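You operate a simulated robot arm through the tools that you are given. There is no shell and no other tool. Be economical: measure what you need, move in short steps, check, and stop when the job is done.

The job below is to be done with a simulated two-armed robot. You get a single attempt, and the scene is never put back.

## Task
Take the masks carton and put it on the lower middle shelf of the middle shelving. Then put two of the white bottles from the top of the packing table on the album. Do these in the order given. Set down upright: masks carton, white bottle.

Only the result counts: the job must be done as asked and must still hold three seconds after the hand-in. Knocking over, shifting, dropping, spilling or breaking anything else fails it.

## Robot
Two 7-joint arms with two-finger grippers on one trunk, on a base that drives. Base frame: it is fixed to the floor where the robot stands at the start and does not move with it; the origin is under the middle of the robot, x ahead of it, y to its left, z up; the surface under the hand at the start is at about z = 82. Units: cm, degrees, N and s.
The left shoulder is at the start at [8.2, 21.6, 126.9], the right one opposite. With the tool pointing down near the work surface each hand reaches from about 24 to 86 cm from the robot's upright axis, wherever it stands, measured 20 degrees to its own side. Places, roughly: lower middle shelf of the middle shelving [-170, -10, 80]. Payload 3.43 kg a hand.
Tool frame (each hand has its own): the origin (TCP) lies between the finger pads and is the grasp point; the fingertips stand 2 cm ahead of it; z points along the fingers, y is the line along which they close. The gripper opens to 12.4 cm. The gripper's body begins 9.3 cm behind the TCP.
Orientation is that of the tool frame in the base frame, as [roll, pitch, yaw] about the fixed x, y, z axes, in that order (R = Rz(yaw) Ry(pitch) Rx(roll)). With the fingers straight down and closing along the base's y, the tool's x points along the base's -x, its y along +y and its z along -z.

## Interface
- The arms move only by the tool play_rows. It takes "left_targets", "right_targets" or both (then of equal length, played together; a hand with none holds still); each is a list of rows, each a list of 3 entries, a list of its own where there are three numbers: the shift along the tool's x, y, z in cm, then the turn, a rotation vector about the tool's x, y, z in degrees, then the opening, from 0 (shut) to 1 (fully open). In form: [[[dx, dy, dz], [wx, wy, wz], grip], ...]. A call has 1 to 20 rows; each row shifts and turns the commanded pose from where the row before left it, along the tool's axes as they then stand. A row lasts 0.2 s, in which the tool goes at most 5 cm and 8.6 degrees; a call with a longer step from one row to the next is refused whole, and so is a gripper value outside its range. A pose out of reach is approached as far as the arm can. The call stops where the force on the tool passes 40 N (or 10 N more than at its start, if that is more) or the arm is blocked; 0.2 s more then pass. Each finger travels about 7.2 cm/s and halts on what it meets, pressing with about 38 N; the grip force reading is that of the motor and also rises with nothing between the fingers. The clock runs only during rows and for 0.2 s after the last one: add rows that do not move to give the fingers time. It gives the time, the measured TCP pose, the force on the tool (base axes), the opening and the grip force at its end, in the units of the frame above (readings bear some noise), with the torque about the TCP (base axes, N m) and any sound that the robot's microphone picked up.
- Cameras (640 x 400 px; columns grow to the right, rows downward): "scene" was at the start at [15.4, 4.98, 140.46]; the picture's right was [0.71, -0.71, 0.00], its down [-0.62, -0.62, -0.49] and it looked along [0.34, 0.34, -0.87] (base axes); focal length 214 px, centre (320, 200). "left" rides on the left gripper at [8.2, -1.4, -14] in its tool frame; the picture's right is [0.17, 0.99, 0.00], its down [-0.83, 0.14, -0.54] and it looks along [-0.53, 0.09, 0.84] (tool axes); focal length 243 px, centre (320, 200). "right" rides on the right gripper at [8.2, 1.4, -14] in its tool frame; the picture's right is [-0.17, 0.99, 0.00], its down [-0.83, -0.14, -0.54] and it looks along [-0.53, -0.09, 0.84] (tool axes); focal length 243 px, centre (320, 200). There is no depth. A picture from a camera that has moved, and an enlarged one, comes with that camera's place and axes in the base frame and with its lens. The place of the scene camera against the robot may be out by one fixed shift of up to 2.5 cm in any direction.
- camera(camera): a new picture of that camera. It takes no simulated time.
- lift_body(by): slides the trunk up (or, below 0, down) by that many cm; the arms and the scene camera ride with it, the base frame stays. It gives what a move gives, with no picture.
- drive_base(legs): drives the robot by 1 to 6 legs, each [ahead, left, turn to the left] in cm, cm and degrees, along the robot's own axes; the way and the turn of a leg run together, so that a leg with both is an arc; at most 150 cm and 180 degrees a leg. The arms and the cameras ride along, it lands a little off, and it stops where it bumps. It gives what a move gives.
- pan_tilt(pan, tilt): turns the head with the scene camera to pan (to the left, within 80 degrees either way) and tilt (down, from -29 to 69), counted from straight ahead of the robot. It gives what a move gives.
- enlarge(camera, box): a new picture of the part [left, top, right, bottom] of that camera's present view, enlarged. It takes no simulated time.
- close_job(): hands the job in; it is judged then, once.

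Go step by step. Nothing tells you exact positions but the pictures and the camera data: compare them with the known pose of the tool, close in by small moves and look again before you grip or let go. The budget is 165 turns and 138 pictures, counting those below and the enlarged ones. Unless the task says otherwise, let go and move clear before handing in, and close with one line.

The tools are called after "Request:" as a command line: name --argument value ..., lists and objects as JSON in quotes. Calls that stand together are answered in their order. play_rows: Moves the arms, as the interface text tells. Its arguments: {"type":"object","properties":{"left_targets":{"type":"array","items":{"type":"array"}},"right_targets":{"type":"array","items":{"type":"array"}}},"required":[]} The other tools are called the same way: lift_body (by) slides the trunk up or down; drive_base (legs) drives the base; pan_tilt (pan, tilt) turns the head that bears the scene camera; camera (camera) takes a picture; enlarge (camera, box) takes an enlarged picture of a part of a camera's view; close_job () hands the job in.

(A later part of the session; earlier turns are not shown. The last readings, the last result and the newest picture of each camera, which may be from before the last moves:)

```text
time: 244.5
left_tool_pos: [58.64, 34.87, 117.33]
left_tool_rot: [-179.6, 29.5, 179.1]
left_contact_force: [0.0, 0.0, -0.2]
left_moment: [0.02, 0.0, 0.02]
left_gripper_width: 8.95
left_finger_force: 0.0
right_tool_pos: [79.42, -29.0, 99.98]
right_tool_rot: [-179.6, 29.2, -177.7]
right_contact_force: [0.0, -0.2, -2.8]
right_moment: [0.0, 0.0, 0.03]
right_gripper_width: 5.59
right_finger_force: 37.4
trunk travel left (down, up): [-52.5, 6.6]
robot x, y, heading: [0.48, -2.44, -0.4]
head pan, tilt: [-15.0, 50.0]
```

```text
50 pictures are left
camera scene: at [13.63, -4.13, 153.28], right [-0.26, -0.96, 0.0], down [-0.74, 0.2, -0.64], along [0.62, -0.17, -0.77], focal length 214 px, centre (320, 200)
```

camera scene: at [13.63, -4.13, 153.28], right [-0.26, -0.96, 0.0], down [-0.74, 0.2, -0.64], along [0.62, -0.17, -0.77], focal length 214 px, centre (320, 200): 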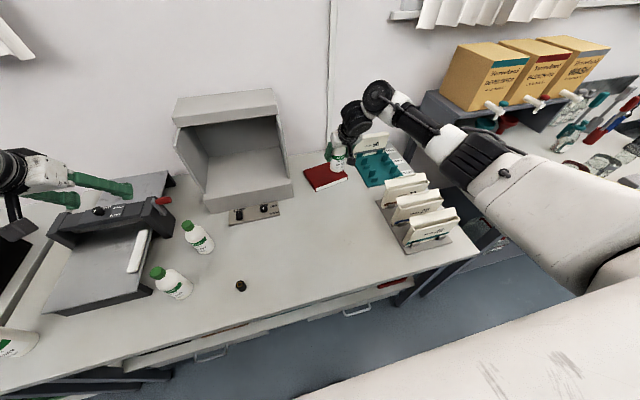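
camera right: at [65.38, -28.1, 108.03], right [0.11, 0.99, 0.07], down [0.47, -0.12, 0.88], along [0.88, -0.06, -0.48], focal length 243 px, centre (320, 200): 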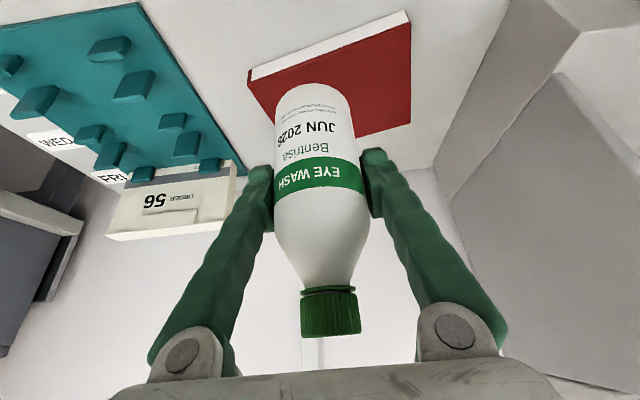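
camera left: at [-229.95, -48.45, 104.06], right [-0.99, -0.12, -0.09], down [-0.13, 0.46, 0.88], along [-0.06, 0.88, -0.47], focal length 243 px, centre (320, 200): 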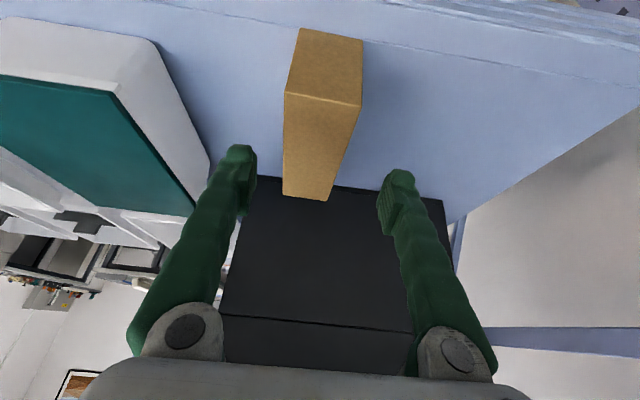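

Over the album. Move to the set-down point (85, -31.3) and lower.

Request:
play_rows --right_targets '[[[-2.38, -1.26, 1.38], [0, 0, 0], 0], [[-2.38, -1.26, 1.38], [0, 0, 0], 0], [[0.9, 0, 1.56], [0, 0, 0], 0], [[0.9, 0, 1.56], [0, 0, 0], 0], [[0.9, 0, 1.56], [0, 0, 0], 0], [[0, 0, 0], [0, 0, 0], 0]]'

Request:
camera --camera "right"

Request:
enlarge --camera "scene" --box '[280, 110, 420, 215]'

```text
time: 245.9
left_tool_pos: [58.72, 34.84, 117.39]
left_tool_rot: [-179.4, 29.6, 179.0]
left_contact_force: [0.1, -0.3, 0.0]
left_moment: [-0.01, 0.0, -0.01]
left_gripper_width: 8.92
left_finger_force: 0.0
right_tool_pos: [84.97, -31.51, 94.43]
right_tool_rot: [-179.5, 29.3, -177.8]
right_contact_force: [-0.8, 0.1, -2.9]
right_moment: [-0.02, 0.01, 0.01]
right_gripper_width: 5.58
right_finger_force: 37.4
trunk travel left (down, up): [-52.5, 6.6]
robot x, y, heading: [0.37, -2.55, -0.3]
head pan, tilt: [-15.0, 50.0]
```

```text
49 pictures are left
camera right: at [70.85, -30.51, 102.49], right [0.11, 0.99, 0.07], down [0.47, -0.12, 0.88], along [0.88, -0.06, -0.48], focal length 243 px, centre (320, 200)
```

right: 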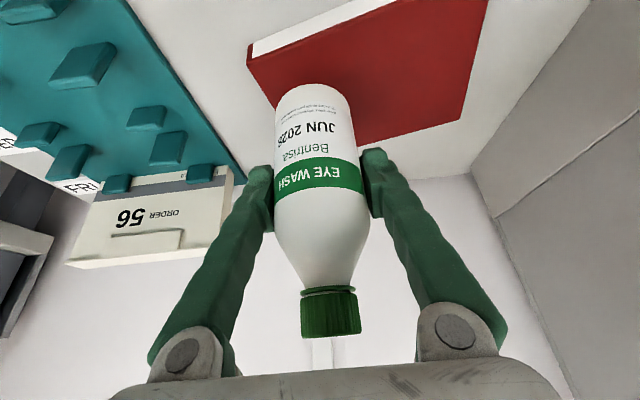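

```text
3.81 times, centred on (350, 162) of scene
camera zoom: at [13.65, -4.14, 153.28], right [-0.26, -0.96, 0.0], down [-0.74, 0.2, -0.64], along [0.62, -0.17, -0.77], focal length 817 px, centre (206, 343)
```

zoom: 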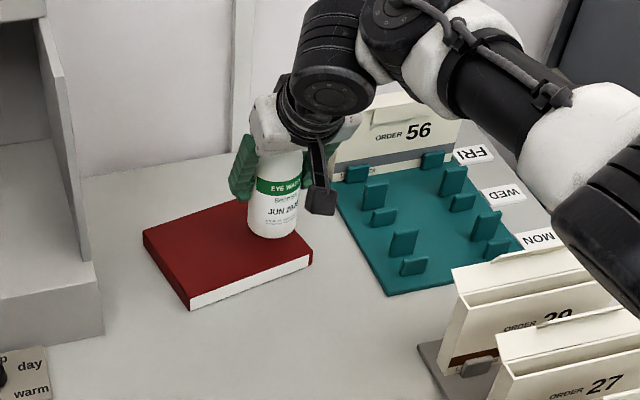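

A bit close to the album's right edge; I shift 0.8 cm left, then lower to contact.

Request:
play_rows --right_targets '[[[0, 0.8, 0], [0, 0, 0], 0], [[0.5, 0, 0.87], [0, 0, 0], 0], [[0.5, 0, 0.87], [0, 0, 0], 0], [[0, 0, 0], [0, 0, 0], 0]]'

Request:
play_rows --right_targets '[[[0.2, 0, 0.35], [0, 0, 0], 0], [[0, 0, 0], [0, 0, 0], 0]]'

Request:
play_rows --right_targets '[[[0.2, 0, 0.35], [0, 0, 0], 0], [[0, 0, 0], [0, 0, 0], 0]]'

```text
time: 246.9
left_tool_pos: [58.73, 34.96, 117.33]
left_tool_rot: [-179.4, 29.6, 179.0]
left_contact_force: [-0.7, -0.2, 1.0]
left_moment: [0.01, 0.03, 0.03]
left_gripper_width: 8.94
left_finger_force: 0.1
right_tool_pos: [84.88, -30.34, 92.39]
right_tool_rot: [-179.6, 29.2, -177.6]
right_contact_force: [0.2, -0.2, -2.9]
right_moment: [-0.03, 0.01, 0.03]
right_gripper_width: 5.57
right_finger_force: 37.7
trunk travel left (down, up): [-52.5, 6.6]
robot x, y, heading: [0.41, -2.37, 0.1]
head pan, tilt: [-15.0, 50.0]
```

```text
time: 247.5
left_tool_pos: [58.75, 34.87, 117.35]
left_tool_rot: [-179.5, 29.6, 179.0]
left_contact_force: [-0.1, 0.4, -1.1]
left_moment: [-0.01, -0.02, 0.01]
left_gripper_width: 8.94
left_finger_force: 0.0
right_tool_pos: [84.87, -30.38, 91.9]
right_tool_rot: [-179.6, 29.2, -177.8]
right_contact_force: [0.1, 0.9, -2.5]
right_moment: [-0.02, -0.01, -0.02]
right_gripper_width: 5.57
right_finger_force: 38.2
trunk travel left (down, up): [-52.5, 6.6]
robot x, y, heading: [0.46, -2.47, -0.3]
head pan, tilt: [-15.0, 50.0]
```

```text
time: 248.1
left_tool_pos: [58.72, 34.98, 117.42]
left_tool_rot: [-179.4, 29.5, 179.0]
left_contact_force: [0.4, 0.0, -0.6]
left_moment: [-0.01, 0.0, -0.02]
left_gripper_width: 8.94
left_finger_force: 0.0
right_tool_pos: [84.83, -30.47, 91.66]
right_tool_rot: [-179.6, 29.2, -177.7]
right_contact_force: [0.0, 0.9, -0.8]
right_moment: [0.01, 0.1, 0.0]
right_gripper_width: 5.57
right_finger_force: 38.5
trunk travel left (down, up): [-52.5, 6.6]
robot x, y, heading: [0.16, -2.14, -0.3]
head pan, tilt: [-15.0, 50.0]
```

Request:
play_rows --right_targets '[[[0.1, 0, 0.2], [0, 0, 0], 0], [[0, 0, 0], [0, 0, 0], 0]]'

Request:
camera --camera "right"

```text
time: 248.7
left_tool_pos: [58.62, 34.99, 117.51]
left_tool_rot: [-179.3, 29.7, 179.1]
left_contact_force: [-0.8, 1.5, -0.2]
left_moment: [-0.01, 0.0, -0.03]
left_gripper_width: 8.94
left_finger_force: 0.1
right_tool_pos: [84.92, -30.63, 91.63]
right_tool_rot: [-179.7, 29.4, -177.8]
right_contact_force: [-0.7, -0.7, 10.0]
right_moment: [-0.06, 0.44, 0.01]
right_gripper_width: 5.58
right_finger_force: 38.3
trunk travel left (down, up): [-52.5, 6.6]
robot x, y, heading: [0.29, -2.81, -0.6]
head pan, tilt: [-15.0, 50.0]
```

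```text
47 pictures are left
camera right: at [70.83, -29.58, 99.75], right [0.11, 0.99, 0.08], down [0.46, -0.12, 0.88], along [0.88, -0.06, -0.47], focal length 243 px, centre (320, 200)
```

right: 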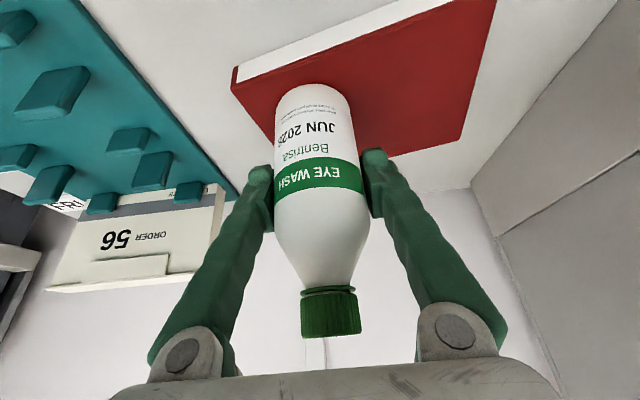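

In contact, well inside the album. Release, then back out along the fingers.

Request:
play_rows --right_targets '[[[0, 0, 0], [0, 0, 0], 0.48], [[0, 0, 0], [0, 0, 0], 0.55], [[0, 0, 0], [0, 0, 0], 0.65], [[0, 0, 0], [0, 0, 0], 0.72], [[0, 0, 0], [0, 0, 0], 0.72], [[0, 0, 0], [0, 0, 0], 0.72]]'

Request:
camera --camera "right"

```text
time: 250.1
left_tool_pos: [58.79, 34.87, 117.3]
left_tool_rot: [-179.4, 29.7, 179.0]
left_contact_force: [0.5, 0.7, -0.2]
left_moment: [-0.03, 0.0, -0.02]
left_gripper_width: 8.94
left_finger_force: 0.1
right_tool_pos: [84.93, -30.51, 91.39]
right_tool_rot: [-179.6, 29.2, -177.6]
right_contact_force: [0.2, 0.3, -0.1]
right_moment: [0.04, -0.02, 0.01]
right_gripper_width: 8.95
right_finger_force: 0.0
trunk travel left (down, up): [-52.5, 6.6]
robot x, y, heading: [-0.05, -2.48, 0.1]
head pan, tilt: [-15.0, 50.0]
```

```text
46 pictures are left
camera right: at [70.85, -29.6, 99.5], right [0.11, 0.99, 0.07], down [0.47, -0.12, 0.88], along [0.88, -0.06, -0.48], focal length 243 px, centre (320, 200)
```

right: 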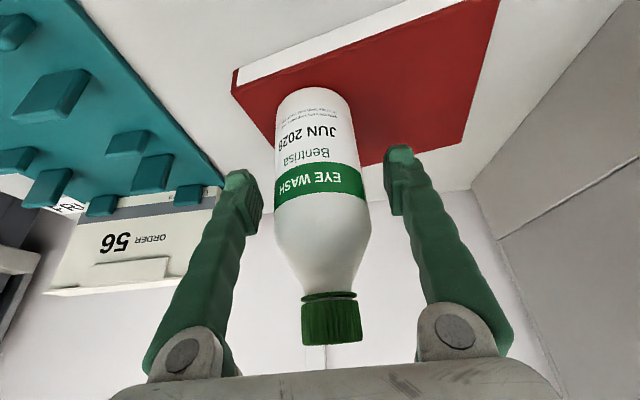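

Request:
play_rows --right_targets '[[[0, 0, -1.5], [0, 0, 0], 0.8], [[0, 0, -2.5], [0, 0, 0], 0.9], [[0, 0, -3], [0, 0, 0], 1], [[0, 0, -3], [0, 0, 0], 1], [[0, 0, -3], [0, 0, 0], 1], [[0, 0, -3], [0, 0, 0], 1], [[0, 0, -3], [0, 0, 0], 1], [[0, 0, 0], [0, 0, 0], 1]]'

Request:
camera --camera "right"

Request:
camera --camera "scene"

```text
time: 251.9
left_tool_pos: [58.74, 34.93, 117.4]
left_tool_rot: [-179.6, 29.5, 179.0]
left_contact_force: [0.6, -0.1, 0.5]
left_moment: [0.04, 0.0, 0.02]
left_gripper_width: 8.93
left_finger_force: 0.0
right_tool_pos: [75.7, -30.79, 107.81]
right_tool_rot: [-179.7, 29.3, -177.8]
right_contact_force: [1.1, -0.3, 0.1]
right_moment: [0.02, 0.01, 0.03]
right_gripper_width: 12.39
right_finger_force: 0.0
trunk travel left (down, up): [-52.5, 6.6]
robot x, y, heading: [0.74, -2.29, -0.4]
head pan, tilt: [-15.0, 50.0]
```

```text
45 pictures are left
camera right: at [61.68, -29.88, 115.97], right [0.11, 0.99, 0.08], down [0.47, -0.12, 0.88], along [0.88, -0.06, -0.48], focal length 243 px, centre (320, 200)
```

right: 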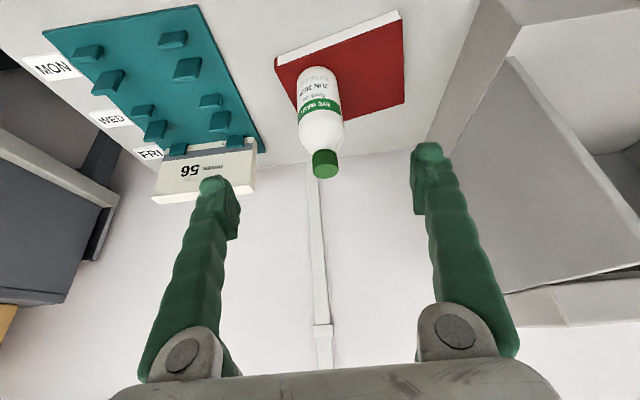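

```text
44 pictures are left
camera scene: at [13.66, -4.21, 153.27], right [-0.26, -0.96, 0.0], down [-0.74, 0.2, -0.64], along [0.62, -0.17, -0.77], focal length 214 px, centre (320, 200)
```

scene: 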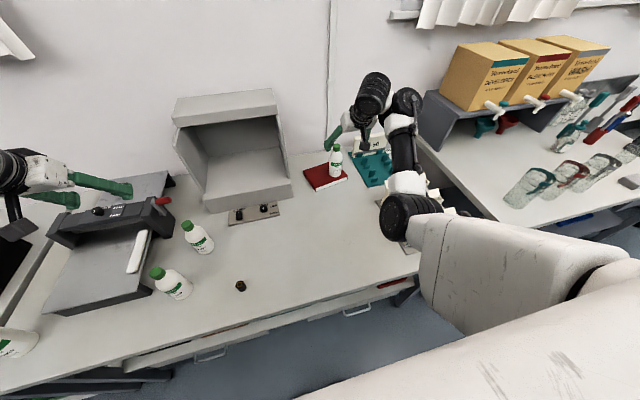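

Request:
enlarge --camera "scene" --box '[320, 90, 520, 290]'

```text
2.00 times, centred on (420, 190) of scene
camera zoom: at [13.66, -4.21, 153.27], right [-0.26, -0.96, 0.0], down [-0.74, 0.2, -0.64], along [0.62, -0.17, -0.77], focal length 429 px, centre (120, 220)
```

zoom: 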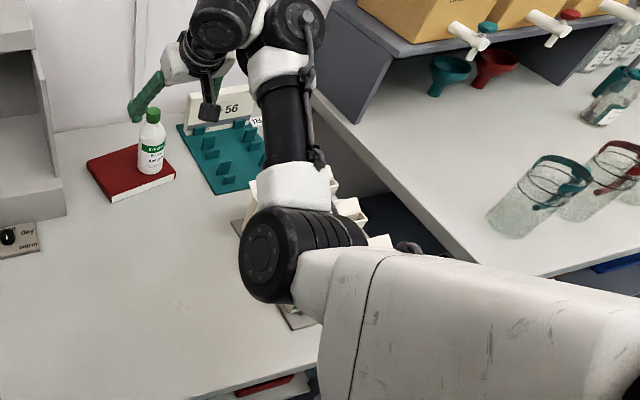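

Bottle 1 stands on the album. I withdraw the right hand and check the next bottle with the left hand camera.

Request:
play_rows --right_targets '[[[2.1, 1.25, -2.75], [0, 0, 0], 1], [[2.1, 1.25, -2.75], [0, 0, 0], 1], [[2.1, 1.25, -2.75], [0, 0, 0], 1], [[2.1, 1.25, -2.75], [0, 0, 0], 1], [[2.1, 1.25, -2.75], [0, 0, 0], 1], [[2.1, 1.25, -2.75], [0, 0, 0], 1], [[0, 0, 0], [0, 0, 0], 1]]'

Request:
camera --camera "left"

Request:
pan_tilt --pan 20 --tilt 50

Request:
camera --camera "scene"

```text
time: 252.8
left_tool_pos: [58.62, 35.17, 117.24]
left_tool_rot: [-179.3, 29.8, 179.1]
left_contact_force: [0.0, 0.7, -0.9]
left_moment: [-0.04, -0.02, -0.02]
left_gripper_width: 8.94
left_finger_force: 0.1
right_tool_pos: [65.46, -27.28, 112.53]
right_tool_rot: [-178.2, 30.2, -177.0]
right_contact_force: [5.1, 1.3, -2.5]
right_moment: [-0.17, -0.04, -0.19]
right_gripper_width: 12.39
right_finger_force: 0.0
right hand out of reach, approached as far as the arm can: row 4
trunk travel left (down, up): [-52.5, 6.6]
robot x, y, heading: [0.27, -2.29, -0.4]
head pan, tilt: [-15.0, 50.0]
stopped in row 4 (right hand): the force on the tool passed its limit at 125 N (the readings are from after the stop); the commanded pose is now the measured one
```

```text
42 pictures are left
camera left: at [44.44, 34.26, 125.41], right [-0.12, 0.99, -0.09], down [0.46, 0.14, 0.88], along [0.88, 0.06, -0.47], focal length 243 px, centre (320, 200)
```

left: 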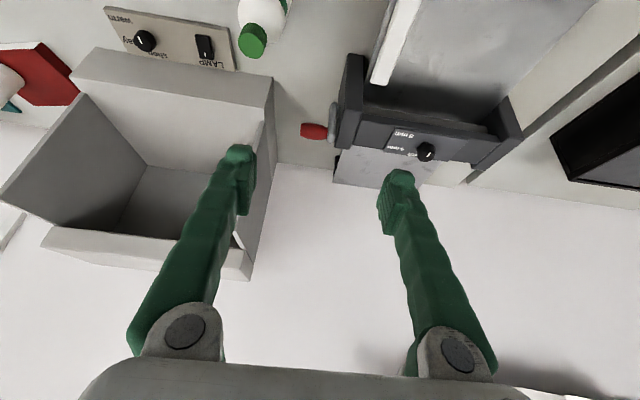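

```text
time: 253.8
left_tool_pos: [58.83, 34.82, 117.35]
left_tool_rot: [-179.5, 29.6, 179.0]
left_contact_force: [-0.1, -0.2, 0.5]
left_moment: [0.04, -0.01, -0.01]
left_gripper_width: 8.93
left_finger_force: 0.1
right_tool_pos: [65.55, -27.61, 112.26]
right_tool_rot: [-178.3, 30.0, -177.3]
right_contact_force: [6.8, 4.3, -5.8]
right_moment: [-0.39, -0.19, -0.64]
right_gripper_width: 12.39
right_finger_force: 0.1
trunk travel left (down, up): [-52.5, 6.6]
robot x, y, heading: [0.63, -2.44, -0.4]
head pan, tilt: [20.0, 50.0]
```

```text
41 pictures are left
camera scene: at [13.46, 0.45, 153.28], right [0.34, -0.94, 0.0], down [-0.72, -0.26, -0.64], along [0.61, 0.22, -0.77], focal length 214 px, centre (320, 200)
```

scene: 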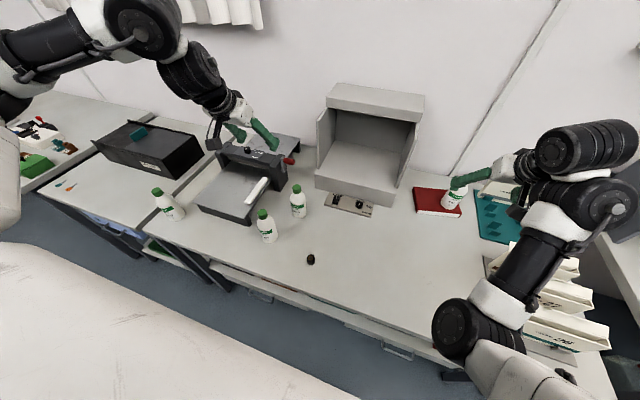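

The right arm stopped with a force: probably it folded onto itself. I check closely.

Request:
enlarge --camera "scene" --box '[400, 100, 640, 360]'

Request:
camera --camera "right"

```text
1.54 times, centred on (520, 230) of scene
camera zoom: at [13.46, 0.45, 153.28], right [0.34, -0.94, 0.0], down [-0.72, -0.26, -0.64], along [0.61, 0.22, -0.77], focal length 330 px, centre (12, 154)
```

zoom: 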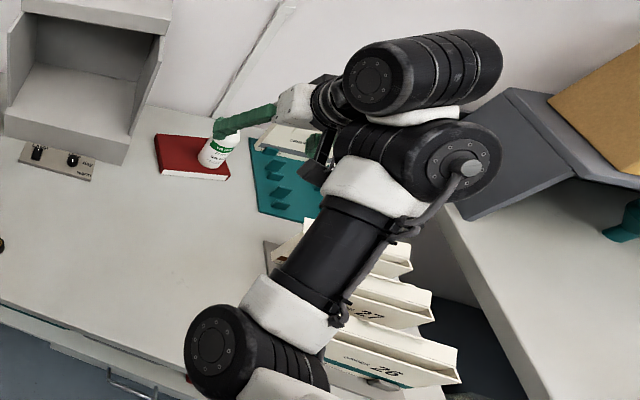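

```text
39 pictures are left
camera right: at [51.34, -26.57, 120.2], right [0.11, 0.99, 0.06], down [0.45, -0.1, 0.89], along [0.88, -0.07, -0.46], focal length 243 px, centre (320, 200)
```

right: 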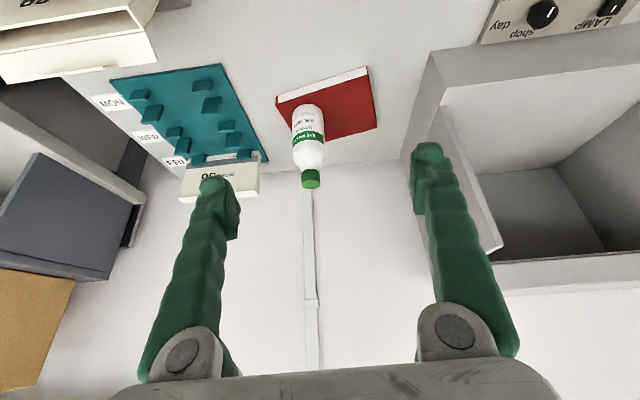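

Only the wrist bracket meets its own forearm; nothing else is touched. I move forward a bit to free it, then take the lower path that worked before.

Request:
play_rows --right_targets '[[[-2.2, 0, 1.25], [0, 0, 0], 1], [[-2.2, 0, 1.25], [0, 0, 0], 1], [[0.8, 0, 1.4], [0, 0, 0], 1], [[1.25, 0, 2.2], [0, 0, 0], 1], [[1.25, 0, 2.2], [0, 0, 0], 1], [[1.25, 0, 2.2], [0, 0, 0], 1], [[1.25, 0, 2.2], [0, 0, 0], 1], [[0, 0, 0], [0, 0, 0], 1]]'

Request:
enlarge --camera "scene" --box '[400, 100, 640, 360]'

```text
time: 255.6
left_tool_pos: [58.78, 34.74, 117.38]
left_tool_rot: [-179.3, 29.6, 179.0]
left_contact_force: [0.3, -0.3, 0.4]
left_moment: [0.0, 0.0, -0.02]
left_gripper_width: 8.94
left_finger_force: 0.0
right_tool_pos: [70.75, -27.85, 100.79]
right_tool_rot: [-178.3, 29.9, -177.1]
right_contact_force: [1.4, -1.4, 0.4]
right_moment: [0.0, 0.02, 0.0]
right_gripper_width: 12.4
right_finger_force: 0.1
trunk travel left (down, up): [-52.5, 6.6]
robot x, y, heading: [0.59, -2.82, -0.1]
head pan, tilt: [20.0, 50.0]
```

```text
1.54 times, centred on (520, 230) of scene
camera zoom: at [13.46, 0.47, 153.28], right [0.34, -0.94, 0.0], down [-0.72, -0.26, -0.64], along [0.61, 0.22, -0.77], focal length 330 px, centre (12, 154)
```

zoom: 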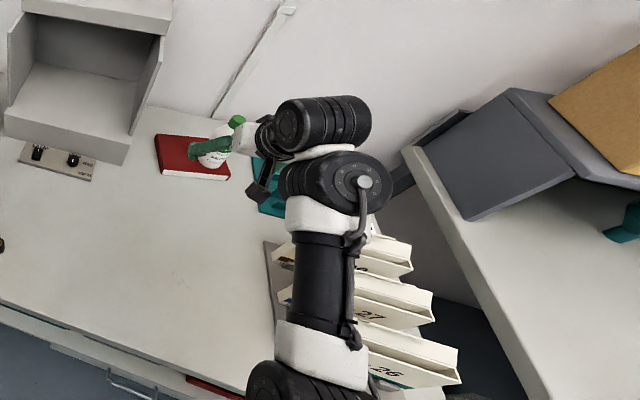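

Free again. I turn the right hand back to vertical, which is its comfortable posture, then draw it in.

Request:
play_rows --right_targets '[[[0, 0, 0], [0, 7.3, 0], 1], [[0, 0, 0], [0, 7.3, 0], 1], [[0, 0, 0], [0, 7.3, 0], 1], [[0, 0, 0], [0, 7.3, 0], 1], [[2, 0.6, -1.2], [0, 0, 0], 1], [[2, 0.6, -1.2], [0, 0, 0], 1], [[2, 0.6, -1.2], [0, 0, 0], 1], [[0, 0, 0], [0, 0, 0], 1]]'

Request:
camera --camera "scene"

```text
time: 256.8
left_tool_pos: [58.65, 34.69, 117.35]
left_tool_rot: [-179.3, 29.7, 179.0]
left_contact_force: [0.0, 0.9, -0.2]
left_moment: [-0.03, -0.01, 0.0]
left_gripper_width: 8.91
left_finger_force: 0.2
right_tool_pos: [69.79, -27.48, 101.37]
right_tool_rot: [-178.8, 1.7, -178.4]
right_contact_force: [12.7, 9.7, -25.1]
right_moment: [-1.42, -0.38, -0.83]
right_gripper_width: 12.38
right_finger_force: 0.1
right hand out of reach, approached as far as the arm can: row 5
trunk travel left (down, up): [-52.5, 6.6]
robot x, y, heading: [0.65, -2.61, -0.2]
head pan, tilt: [20.0, 50.0]
stopped in row 5 (right hand): the force on the tool passed its limit at 116 N (the readings are from after the stop); the commanded pose is now the measured one
```

```text
37 pictures are left
camera scene: at [13.35, 0.46, 153.29], right [0.34, -0.94, 0.0], down [-0.72, -0.26, -0.64], along [0.61, 0.22, -0.77], focal length 214 px, centre (320, 200)
```

scene: 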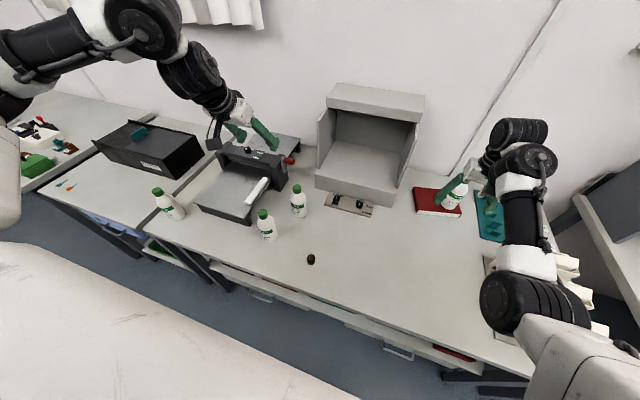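

Request:
enlarge --camera "scene" --box '[410, 100, 610, 300]'

Request:
camera --camera "right"

```text
2.00 times, centred on (510, 200) of scene
camera zoom: at [13.35, 0.46, 153.29], right [0.34, -0.94, 0.0], down [-0.72, -0.26, -0.64], along [0.61, 0.22, -0.77], focal length 429 px, centre (-60, 200)
```

zoom: 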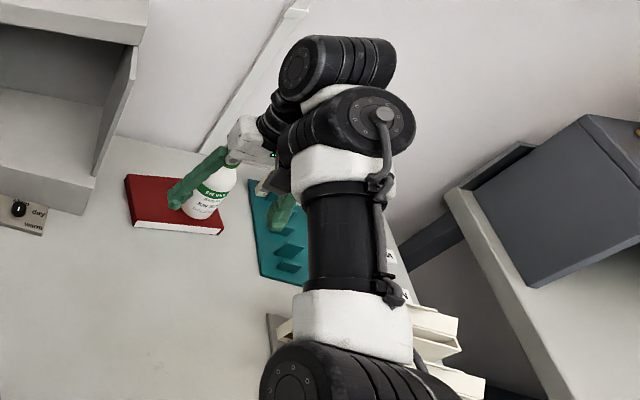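

```text
35 pictures are left
camera right: at [61.08, -26.01, 114.97], right [0.14, 0.99, -0.02], down [0.82, -0.1, 0.57], along [0.56, -0.09, -0.82], focal length 243 px, centre (320, 200)
```

right: 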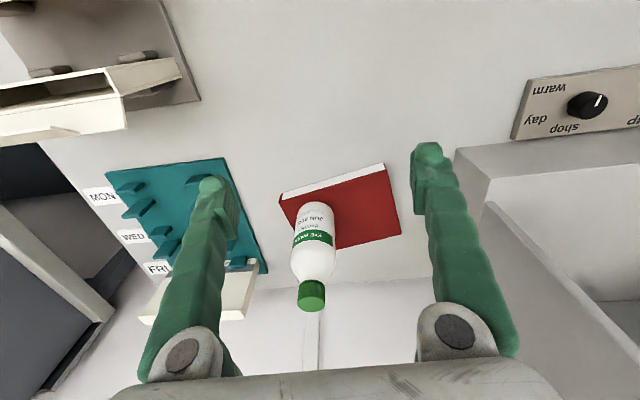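

Items are untouched; it's the arm's folded elbow again. I'll retrace: tilt forward, return to the exit line above bottle 1, follow it down with the open fingers straddling, then withdraw level as when I came.

Request:
play_rows --right_targets '[[[0, 0, 0], [0, -7.05, 0], 1], [[0, 0, 0], [0, -7.05, 0], 1], [[0, 0, 0], [0, -7.05, 0], 1], [[0, 0, 0], [0, -7.05, 0], 1], [[0, 0, 0], [0, 0, 0], 1]]'

Request:
camera --camera "right"

```text
time: 258.0
left_tool_pos: [58.67, 34.82, 117.42]
left_tool_rot: [-179.4, 29.6, 178.8]
left_contact_force: [0.2, -0.7, 0.2]
left_moment: [-0.01, 0.02, 0.01]
left_gripper_width: 8.89
left_finger_force: 0.0
right_tool_pos: [69.73, -27.48, 101.24]
right_tool_rot: [-178.5, 29.7, -177.5]
right_contact_force: [-1.1, 0.0, -0.4]
right_moment: [-0.02, -0.02, -0.02]
right_gripper_width: 12.4
right_finger_force: 0.1
trunk travel left (down, up): [-52.5, 6.6]
robot x, y, heading: [0.26, -2.63, -0.2]
head pan, tilt: [20.0, 50.0]
```

```text
34 pictures are left
camera right: at [55.6, -26.32, 109.26], right [0.12, 0.99, 0.06], down [0.46, -0.1, 0.88], along [0.88, -0.08, -0.47], focal length 243 px, centre (320, 200)
```

right: 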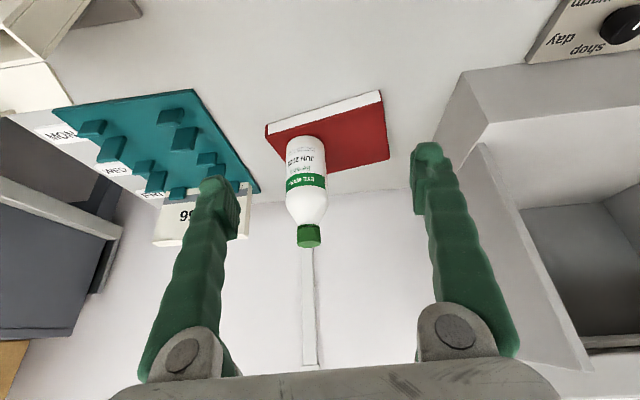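

Request:
play_rows --right_targets '[[[-2.77, -1.1, -0.9], [0, 0, 0], 1], [[-2.77, -1.1, -0.9], [0, 0, 0], 1], [[-2.77, -1.1, -0.9], [0, 0, 0], 1], [[0, 0, 2], [0, 0, 0], 1], [[0, 0, 2], [0, 0, 0], 1], [[0, 0, 0], [0, 0, 0], 1]]'

Request:
camera --camera "right"

Request:
camera --camera "scene"

```text
time: 259.4
left_tool_pos: [58.7, 34.82, 117.35]
left_tool_rot: [-179.4, 29.5, 178.9]
left_contact_force: [0.0, 0.0, 0.3]
left_moment: [-0.01, 0.01, 0.0]
left_gripper_width: 8.92
left_finger_force: 0.0
right_tool_pos: [77.84, -30.08, 104.24]
right_tool_rot: [-178.4, 29.7, -177.6]
right_contact_force: [-0.2, -0.1, -0.4]
right_moment: [-0.01, 0.02, 0.02]
right_gripper_width: 12.37
right_finger_force: 0.1
trunk travel left (down, up): [-52.5, 6.6]
robot x, y, heading: [0.15, -2.32, -0.7]
head pan, tilt: [20.0, 50.0]
```

```text
33 pictures are left
camera right: at [63.7, -29.07, 112.16], right [0.12, 0.99, 0.06], down [0.46, -0.11, 0.88], along [0.88, -0.08, -0.47], focal length 243 px, centre (320, 200)
```

right: 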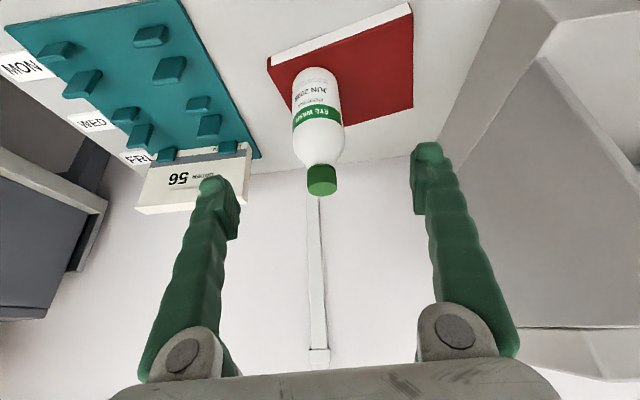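

```text
32 pictures are left
camera scene: at [13.44, 0.45, 153.28], right [0.34, -0.94, 0.0], down [-0.72, -0.26, -0.64], along [0.61, 0.22, -0.77], focal length 214 px, centre (320, 200)
```

scene: 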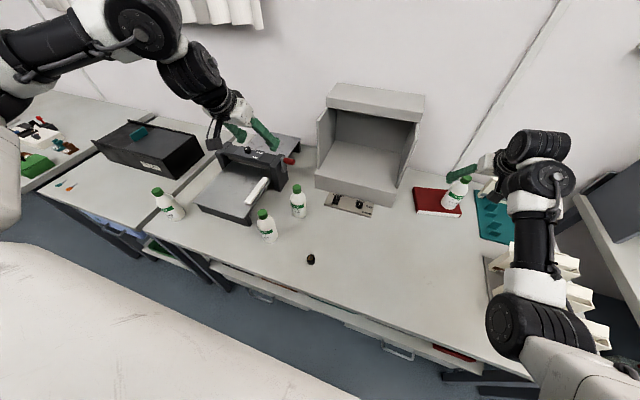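

Request:
play_rows --right_targets '[[[0, 0, 2.2], [0, 0, 0], 1], [[0, 0, 2.2], [0, 0, 0], 1], [[0, 0, 2.2], [0, 0, 0], 1], [[0, 0, 2.2], [0, 0, 0], 1], [[0, 0, 2.2], [0, 0, 0], 1], [[0, 0, 0], [0, 0, 0], 1]]'

Request:
camera --camera "scene"

Request:
camera --camera "right"

```text
time: 260.8
left_tool_pos: [58.81, 34.81, 117.38]
left_tool_rot: [-179.5, 29.5, 178.8]
left_contact_force: [0.1, -0.6, -0.9]
left_moment: [0.01, 0.01, 0.02]
left_gripper_width: 8.97
left_finger_force: 0.1
right_tool_pos: [83.2, -30.57, 94.6]
right_tool_rot: [-178.5, 29.7, -177.6]
right_contact_force: [-0.3, -0.4, -0.5]
right_moment: [0.04, -0.02, 0.0]
right_gripper_width: 12.38
right_finger_force: 0.0
trunk travel left (down, up): [-52.5, 6.6]
robot x, y, heading: [0.87, -2.2, -0.4]
head pan, tilt: [20.0, 50.0]
```

```text
31 pictures are left
camera scene: at [13.42, 0.45, 153.28], right [0.34, -0.94, 0.0], down [-0.72, -0.26, -0.64], along [0.61, 0.22, -0.77], focal length 214 px, centre (320, 200)
```

scene: 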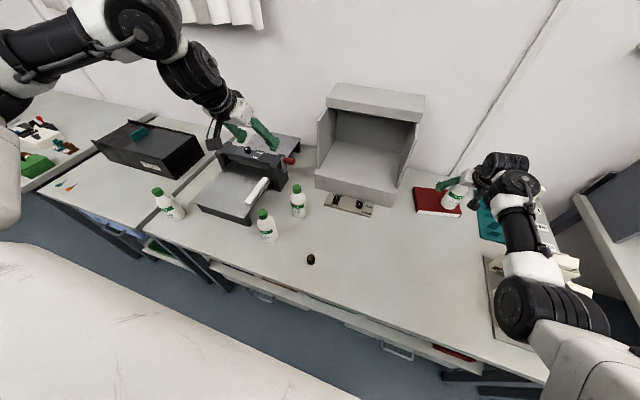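

```text
30 pictures are left
camera right: at [69.05, -29.48, 102.63], right [0.12, 0.99, 0.06], down [0.46, -0.11, 0.88], along [0.88, -0.07, -0.47], focal length 243 px, centre (320, 200)
```

right: 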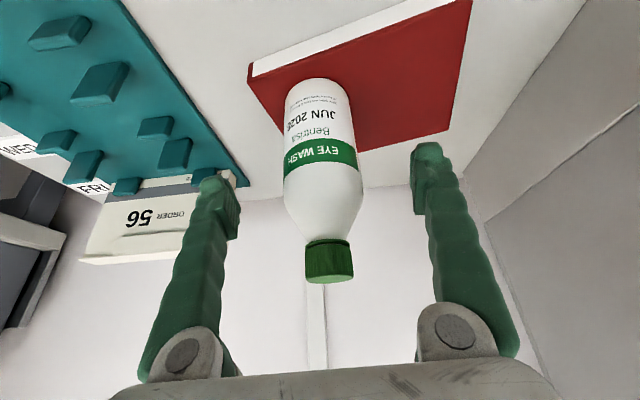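

Elbow is going outward again. Now withdraw level, a few steps, checking.

Request:
play_rows --right_targets '[[[2.6, 0, -1.5], [0, 0, 0], 1], [[2.6, 0, -1.5], [0, 0, 0], 1], [[2.6, 0.7, -1.5], [0, 0, 0], 1], [[2.6, 0.9, -1.5], [0, 0, 0], 1], [[2.6, 0.9, -1.5], [0, 0, 0], 1], [[0, 0, 0], [0, 0, 0], 1]]'

Request:
camera --camera "scene"

```text
time: 262.2
left_tool_pos: [58.82, 34.7, 117.36]
left_tool_rot: [-179.4, 29.6, 178.8]
left_contact_force: [0.4, 1.1, -0.1]
left_moment: [0.02, 0.01, 0.0]
left_gripper_width: 8.89
left_finger_force: 0.1
right_tool_pos: [68.38, -28.36, 94.77]
right_tool_rot: [-178.4, 29.7, -177.6]
right_contact_force: [-0.1, -0.5, 0.0]
right_moment: [0.0, -0.03, -0.02]
right_gripper_width: 12.4
right_finger_force: 0.0
trunk travel left (down, up): [-52.5, 6.6]
robot x, y, heading: [0.36, -2.28, -0.2]
head pan, tilt: [20.0, 50.0]
```

```text
29 pictures are left
camera scene: at [13.53, 0.45, 153.27], right [0.34, -0.94, 0.0], down [-0.72, -0.26, -0.64], along [0.6, 0.22, -0.77], focal length 214 px, centre (320, 200)
```

scene: 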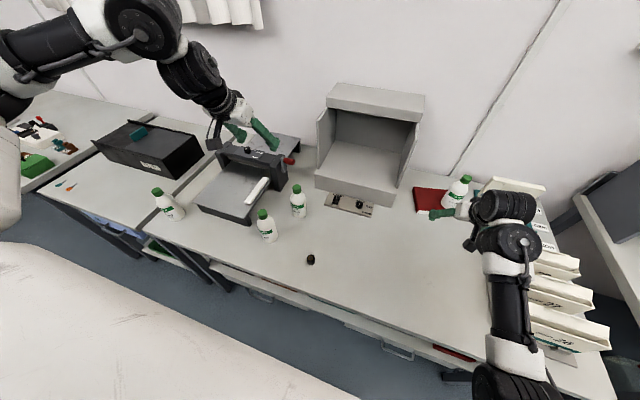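

Request:
play_rows --right_targets '[[[2.6, 0.9, -1.5], [0, 0, 0], 1], [[2.6, 0.9, -1.5], [0, 0, 0], 1], [[2.6, 0.9, -1.5], [0, 0, 0], 1], [[0, 0, 0], [0, 0, 0], 1]]'

Request:
camera --camera "scene"

```text
time: 263.2
left_tool_pos: [58.76, 34.8, 117.39]
left_tool_rot: [-179.4, 29.6, 178.9]
left_contact_force: [-0.5, -0.3, -0.1]
left_moment: [0.03, -0.02, 0.0]
left_gripper_width: 8.95
left_finger_force: 0.0
right_tool_pos: [59.16, -26.14, 94.79]
right_tool_rot: [-178.4, 29.6, -177.6]
right_contact_force: [0.2, -0.3, -0.2]
right_moment: [0.0, 0.0, 0.02]
right_gripper_width: 12.39
right_finger_force: 0.0
trunk travel left (down, up): [-52.5, 6.6]
robot x, y, heading: [0.37, -2.46, -0.5]
head pan, tilt: [20.0, 50.0]
```

```text
28 pictures are left
camera scene: at [13.5, 0.46, 153.27], right [0.34, -0.94, 0.0], down [-0.72, -0.26, -0.64], along [0.6, 0.22, -0.77], focal length 214 px, centre (320, 200)
```

scene: 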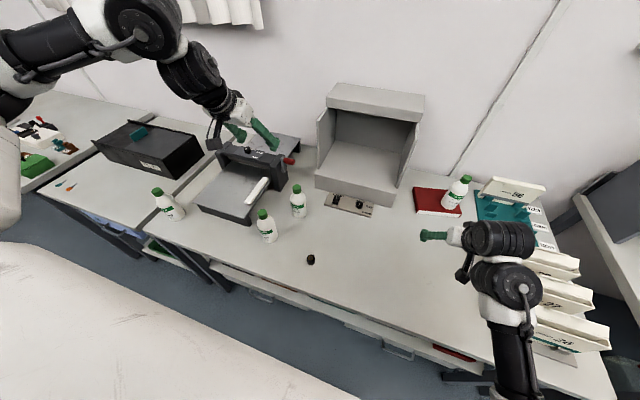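

The right arm is in its good low posture again. I'll use it for the second bottle too (the one at about (58, 27)): raise slightly and strafe left.

Request:
play_rows --right_targets '[[[-1.5, 1, -2.6], [0, 0, 0], 1], [[-1.5, 1, -2.6], [0, 0, 0], 1], [[0, 1, 0], [0, 0, 0], 1], [[0, 0, 0], [0, 0, 0], 1]]'

Request:
drive_base --legs '[[0, 38, 0]]'

Request:
camera --camera "right"

Request:
camera --camera "scene"

```text
time: 264.2
left_tool_pos: [58.64, 34.85, 117.34]
left_tool_rot: [-179.4, 29.6, 178.9]
left_contact_force: [0.2, 0.5, -0.1]
left_moment: [0.0, -0.04, 0.0]
left_gripper_width: 8.92
left_finger_force: 0.1
right_tool_pos: [59.07, -22.75, 100.69]
right_tool_rot: [-178.5, 29.6, -177.6]
right_contact_force: [-0.2, -0.8, 0.4]
right_moment: [-0.01, 0.01, 0.01]
right_gripper_width: 12.4
right_finger_force: 0.1
trunk travel left (down, up): [-52.5, 6.6]
robot x, y, heading: [0.03, -2.35, -0.3]
head pan, tilt: [20.0, 50.0]
```

```text
time: 269.9
left_tool_pos: [59.12, 73.07, 117.4]
left_tool_rot: [-179.4, 29.6, 178.8]
left_contact_force: [-0.4, 0.6, -0.3]
left_moment: [0.0, 0.0, 0.01]
left_gripper_width: 8.94
left_finger_force: 0.0
right_tool_pos: [59.31, 15.58, 100.64]
right_tool_rot: [-178.4, 29.7, -177.7]
right_contact_force: [-0.3, 0.3, 0.1]
right_moment: [0.01, 0.04, -0.03]
right_gripper_width: 12.41
right_finger_force: 0.0
trunk travel left (down, up): [-52.5, 6.6]
robot x, y, heading: [0.84, 36.05, -0.2]
head pan, tilt: [20.0, 50.0]
```

```text
27 pictures are left
camera right: at [45.12, 16.7, 108.66], right [0.12, 0.99, 0.06], down [0.46, -0.11, 0.88], along [0.88, -0.08, -0.47], focal length 243 px, centre (320, 200)
```

right: 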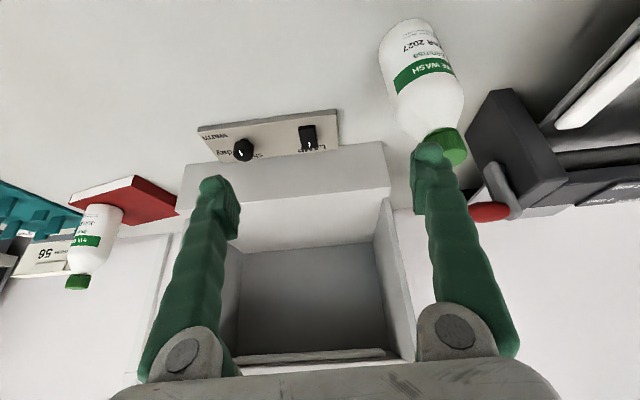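

```text
26 pictures are left
camera scene: at [13.72, 38.85, 153.28], right [0.33, -0.94, 0.0], down [-0.72, -0.26, -0.64], along [0.61, 0.22, -0.77], focal length 214 px, centre (320, 200)
```

scene: 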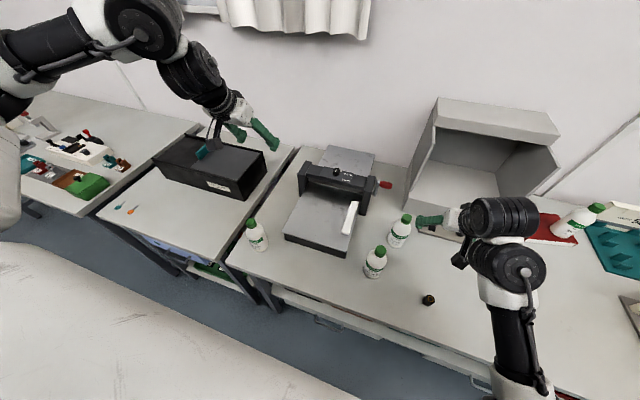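

Bottle B at ≈ (61.6, 25.8); its neighbour stands at ≈ (47, 31.5), so I turn the hand 22° to come in from the right of it.

Request:
play_rows --right_targets '[[[1, 2.55, -0.47], [0, 0, 0], 1], [[1, 2.55, -0.47], [0, 0, 0], 1], [[1, 2.55, -0.47], [0, 0, 0], 1], [[0, 0, 0], [-3.7, 0, -6.4], 1], [[0, 0, 0], [-3.7, 0, -6.4], 1], [[0, 0, 0], [-3.7, 0, -6.4], 1], [[0, 0, 0], [0, 0, 0], 1]]'

Request:
camera --camera "right"

```text
time: 271.5
left_tool_pos: [59.06, 73.03, 117.32]
left_tool_rot: [-179.6, 29.7, 178.8]
left_contact_force: [0.9, 0.1, -0.6]
left_moment: [-0.03, -0.01, -0.01]
left_gripper_width: 8.91
left_finger_force: 0.0
right_tool_pos: [55.72, 23.09, 100.28]
right_tool_rot: [-178.7, 29.2, -155.6]
right_contact_force: [0.3, 1.0, -0.7]
right_moment: [-0.01, -0.01, 0.01]
right_gripper_width: 12.41
right_finger_force: 0.2
trunk travel left (down, up): [-52.5, 6.6]
robot x, y, heading: [0.42, 35.97, -0.5]
head pan, tilt: [20.0, 50.0]
```

```text
25 pictures are left
camera right: at [42.25, 18.86, 108.44], right [-0.27, 0.96, 0.06], down [0.47, 0.07, 0.88], along [0.84, 0.26, -0.47], focal length 243 px, centre (320, 200)
```

right: 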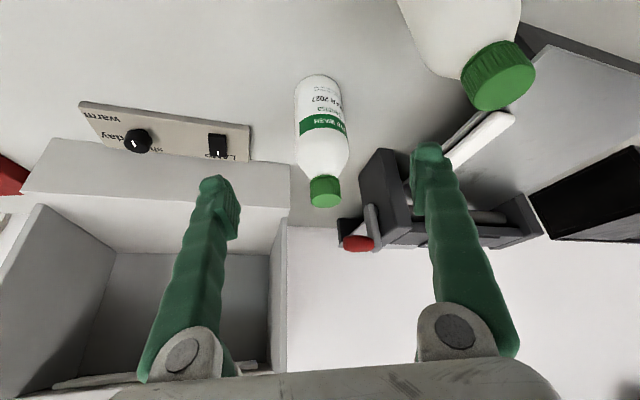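

Request:
play_rows --right_targets '[[[-0.04, -0.08, 2.62], [0, 0, 0], 1], [[-0.04, -0.08, 2.62], [0, 0, 0], 1], [[-0.04, -0.08, 2.62], [0, 0, 0], 1], [[-0.04, -0.08, 2.62], [0, 0, 0], 1], [[-0.02, -0.08, 2.6], [0, 0, 0], 1], [[0, 0, 0], [0, 0, 0], 1]]'

Request:
camera --camera "right"

```text
time: 272.9
left_tool_pos: [59.08, 73.05, 117.34]
left_tool_rot: [-179.4, 29.5, 178.8]
left_contact_force: [-0.1, 0.3, -0.4]
left_moment: [-0.02, -0.01, 0.01]
left_gripper_width: 8.92
left_finger_force: 0.0
right_tool_pos: [62.0, 25.08, 89.01]
right_tool_rot: [-178.6, 29.2, -155.7]
right_contact_force: [-0.7, -0.6, -0.3]
right_moment: [0.02, -0.03, 0.0]
right_gripper_width: 12.39
right_finger_force: 0.1
trunk travel left (down, up): [-52.5, 6.6]
robot x, y, heading: [0.61, 36.26, -0.3]
head pan, tilt: [20.0, 50.0]
```

```text
24 pictures are left
camera right: at [48.57, 20.83, 97.15], right [-0.26, 0.96, 0.06], down [0.47, 0.07, 0.88], along [0.84, 0.26, -0.47], focal length 243 px, centre (320, 200)
```

right: 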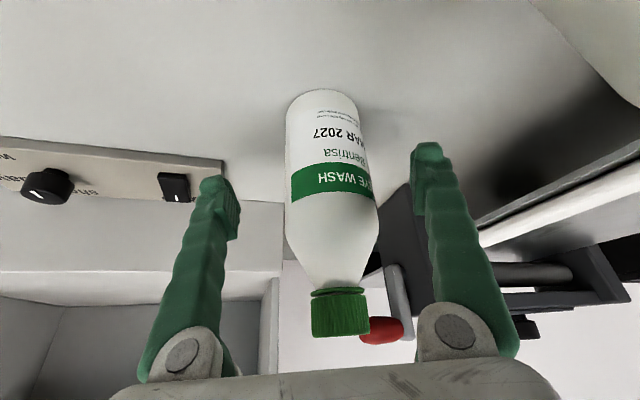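

Centred as with the first. Close, lift, and check.

Request:
play_rows --right_targets '[[[0, 0.25, 0], [0, 0, 0], 0.8], [[0, 0, 0], [0, 0, 0], 0.5], [[0, 0, 0], [0, 0, 0], 0.2], [[0, 0, 0], [0, 0, 0], 0], [[0, 0, 0], [0, 0, 0], 0], [[0, 0, 0], [0, 0, 0], 0], [[0, 0, 0], [0, 0, 0], 0]]'

Request:
play_rows --right_targets '[[[-1.5, 0, -2.6], [0, 0, 0], 0], [[-1.5, 0, -2.6], [0, 0, 0], 0], [[-1.5, 0, -2.6], [0, 0, 0], 0], [[-1.25, 0, -2.17], [0, 0, 0], 0], [[0, 0, 0], [0, 0, 0], 0]]'

Request:
camera --camera "right"

```text
time: 274.5
left_tool_pos: [59.14, 73.02, 117.39]
left_tool_rot: [-179.3, 29.6, 178.8]
left_contact_force: [-0.8, -0.8, -0.3]
left_moment: [0.03, -0.01, 0.02]
left_gripper_width: 8.92
left_finger_force: 0.1
right_tool_pos: [62.01, 25.23, 88.97]
right_tool_rot: [-178.7, 29.2, -155.8]
right_contact_force: [-0.8, 1.3, -0.8]
right_moment: [0.07, -0.01, 0.05]
right_gripper_width: 5.61
right_finger_force: 38.1
trunk travel left (down, up): [-52.5, 6.6]
robot x, y, heading: [0.11, 35.96, -0.5]
head pan, tilt: [20.0, 50.0]
```

```text
time: 275.7
left_tool_pos: [59.09, 73.09, 117.39]
left_tool_rot: [-179.4, 29.5, 178.8]
left_contact_force: [-0.3, 0.8, -0.4]
left_moment: [0.02, 0.01, -0.01]
left_gripper_width: 8.94
left_finger_force: 0.0
right_tool_pos: [62.07, 25.51, 100.83]
right_tool_rot: [-178.7, 29.2, -155.7]
right_contact_force: [-0.3, 0.5, -2.3]
right_moment: [-0.01, 0.01, 0.01]
right_gripper_width: 5.67
right_finger_force: 38.3
trunk travel left (down, up): [-52.5, 6.6]
robot x, y, heading: [0.69, 35.99, -0.6]
head pan, tilt: [20.0, 50.0]
```

```text
23 pictures are left
camera right: at [48.65, 21.32, 108.88], right [-0.26, 0.96, 0.06], down [0.47, 0.07, 0.88], along [0.84, 0.26, -0.47], focal length 243 px, centre (320, 200)
```

right: 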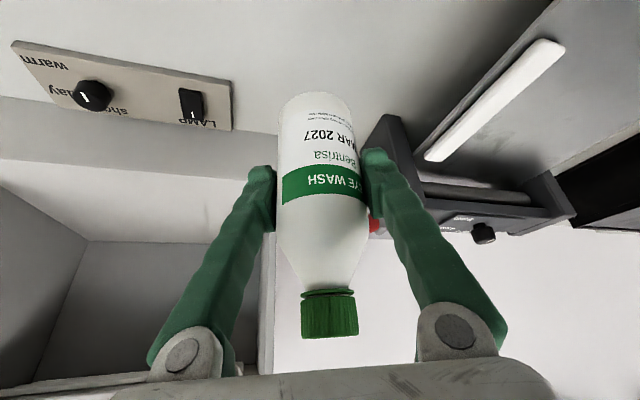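

Held. I turn the hand back, then strafe right to the album.

Request:
play_rows --right_targets '[[[1, 0, -0.6], [3.7, 0, 6.4], 0], [[1, 0, -0.6], [3.7, 0, 6.4], 0], [[1, 0, -0.6], [3.7, 0, 6.4], 0], [[0, -2.2, 0], [0, 0, 0], 0], [[0, -2.2, 0], [0, 0, 0], 0], [[0, -2.2, 0], [0, 0, 0], 0], [[0, 0, 0], [0, 0, 0], 0]]'

Request:
drive_base --legs '[[0, -40, 0]]'

Request:
camera --camera "right"

Request:
camera --camera "scene"

```text
time: 277.3
left_tool_pos: [59.19, 73.12, 117.3]
left_tool_rot: [-179.4, 29.6, 178.9]
left_contact_force: [0.3, 0.3, -1.5]
left_moment: [-0.01, -0.01, 0.02]
left_gripper_width: 8.92
left_finger_force: 0.0
right_tool_pos: [58.84, 18.11, 100.6]
right_tool_rot: [-178.3, 29.7, -177.7]
right_contact_force: [-0.3, 0.3, -2.6]
right_moment: [0.0, -0.02, -0.03]
right_gripper_width: 5.63
right_finger_force: 38.0
trunk travel left (down, up): [-52.5, 6.6]
robot x, y, heading: [0.49, 36.29, -0.4]
head pan, tilt: [20.0, 50.0]
```

```text
time: 283.2
left_tool_pos: [59.11, 31.7, 117.32]
left_tool_rot: [-179.4, 29.5, 177.7]
left_contact_force: [-0.3, -0.1, -0.4]
left_moment: [-0.02, 0.01, -0.02]
left_gripper_width: 8.91
left_finger_force: 0.0
right_tool_pos: [57.89, -23.28, 100.61]
right_tool_rot: [-178.3, 29.6, -178.8]
right_contact_force: [0.3, -0.8, -3.8]
right_moment: [0.01, 0.01, -0.06]
right_gripper_width: 5.59
right_finger_force: 37.7
trunk travel left (down, up): [-52.5, 6.6]
robot x, y, heading: [-0.13, -4.16, -1.3]
head pan, tilt: [20.0, 50.0]
```

```text
22 pictures are left
camera right: at [43.77, -21.93, 108.64], right [0.13, 0.99, 0.06], down [0.46, -0.11, 0.88], along [0.88, -0.09, -0.47], focal length 243 px, centre (320, 200)
```

right: 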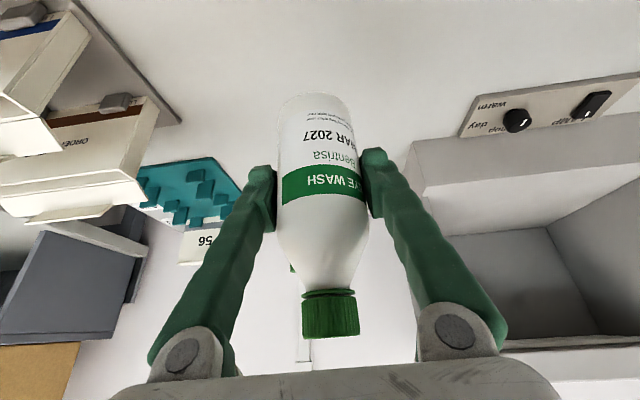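

```text
21 pictures are left
camera scene: at [13.14, -1.8, 153.27], right [0.32, -0.95, 0.0], down [-0.73, -0.24, -0.64], along [0.61, 0.2, -0.77], focal length 214 px, centre (320, 200)
```

scene: 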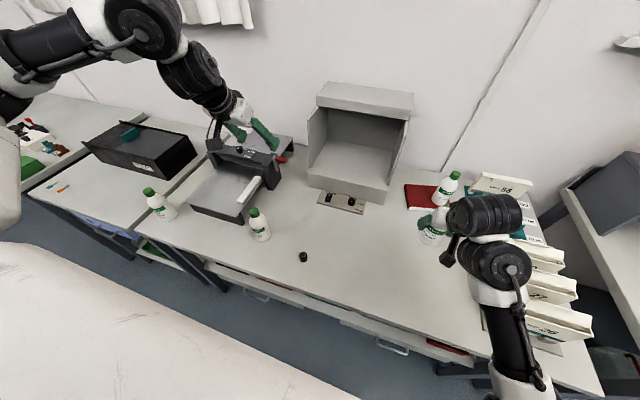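

Carry it forward over the album's left half (target bottle centre ≈ (82.2, -22)).

Request:
play_rows --right_targets '[[[-2.56, 0.12, 1.48], [0, 0, 0], 0], [[-2.56, 0.12, 1.48], [0, 0, 0], 0], [[-2.56, 0.12, 1.48], [0, 0, 0], 0], [[-2.56, 0.12, 1.48], [0, 0, 0], 0], [[-2.56, 0.12, 1.48], [0, 0, 0], 0], [[-2.56, 0.12, 1.48], [0, 0, 0], 0], [[-2.56, 0.12, 1.48], [0, 0, 0], 0], [[-2.56, 0.12, 1.48], [0, 0, 0], 0], [[0, 0, 0], [0, 0, 0], 0]]'

Request:
camera --camera "right"

Request:
enlarge --camera "scene" --box '[370, 130, 570, 280]'

```text
time: 285.2
left_tool_pos: [59.03, 31.62, 117.47]
left_tool_rot: [-179.5, 29.6, 177.8]
left_contact_force: [0.1, 0.2, 0.9]
left_moment: [-0.02, -0.01, 0.01]
left_gripper_width: 8.94
left_finger_force: 0.1
right_tool_pos: [81.82, -22.12, 100.25]
right_tool_rot: [-178.5, 29.7, -178.7]
right_contact_force: [0.0, -0.1, -2.8]
right_moment: [0.0, -0.01, 0.03]
right_gripper_width: 5.59
right_finger_force: 38.1
trunk travel left (down, up): [-52.5, 6.6]
robot x, y, heading: [-0.16, -4.45, -1.4]
head pan, tilt: [20.0, 50.0]
```

```text
20 pictures are left
camera right: at [67.66, -20.77, 108.25], right [0.13, 0.99, 0.06], down [0.46, -0.11, 0.88], along [0.88, -0.09, -0.47], focal length 243 px, centre (320, 200)
```

right: 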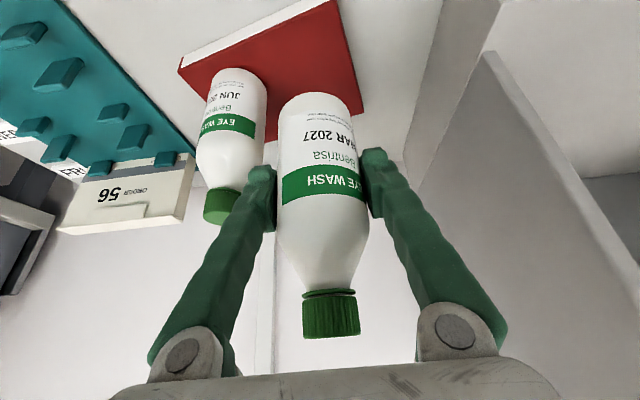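

```text
2.67 times, centred on (470, 205) of scene
camera zoom: at [13.09, -1.84, 153.28], right [0.32, -0.95, 0.0], down [-0.73, -0.24, -0.64], along [0.61, 0.21, -0.77], focal length 572 px, centre (-80, 187)
```

zoom: 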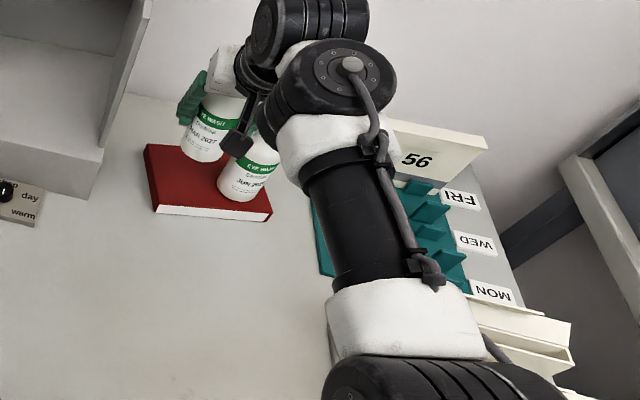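

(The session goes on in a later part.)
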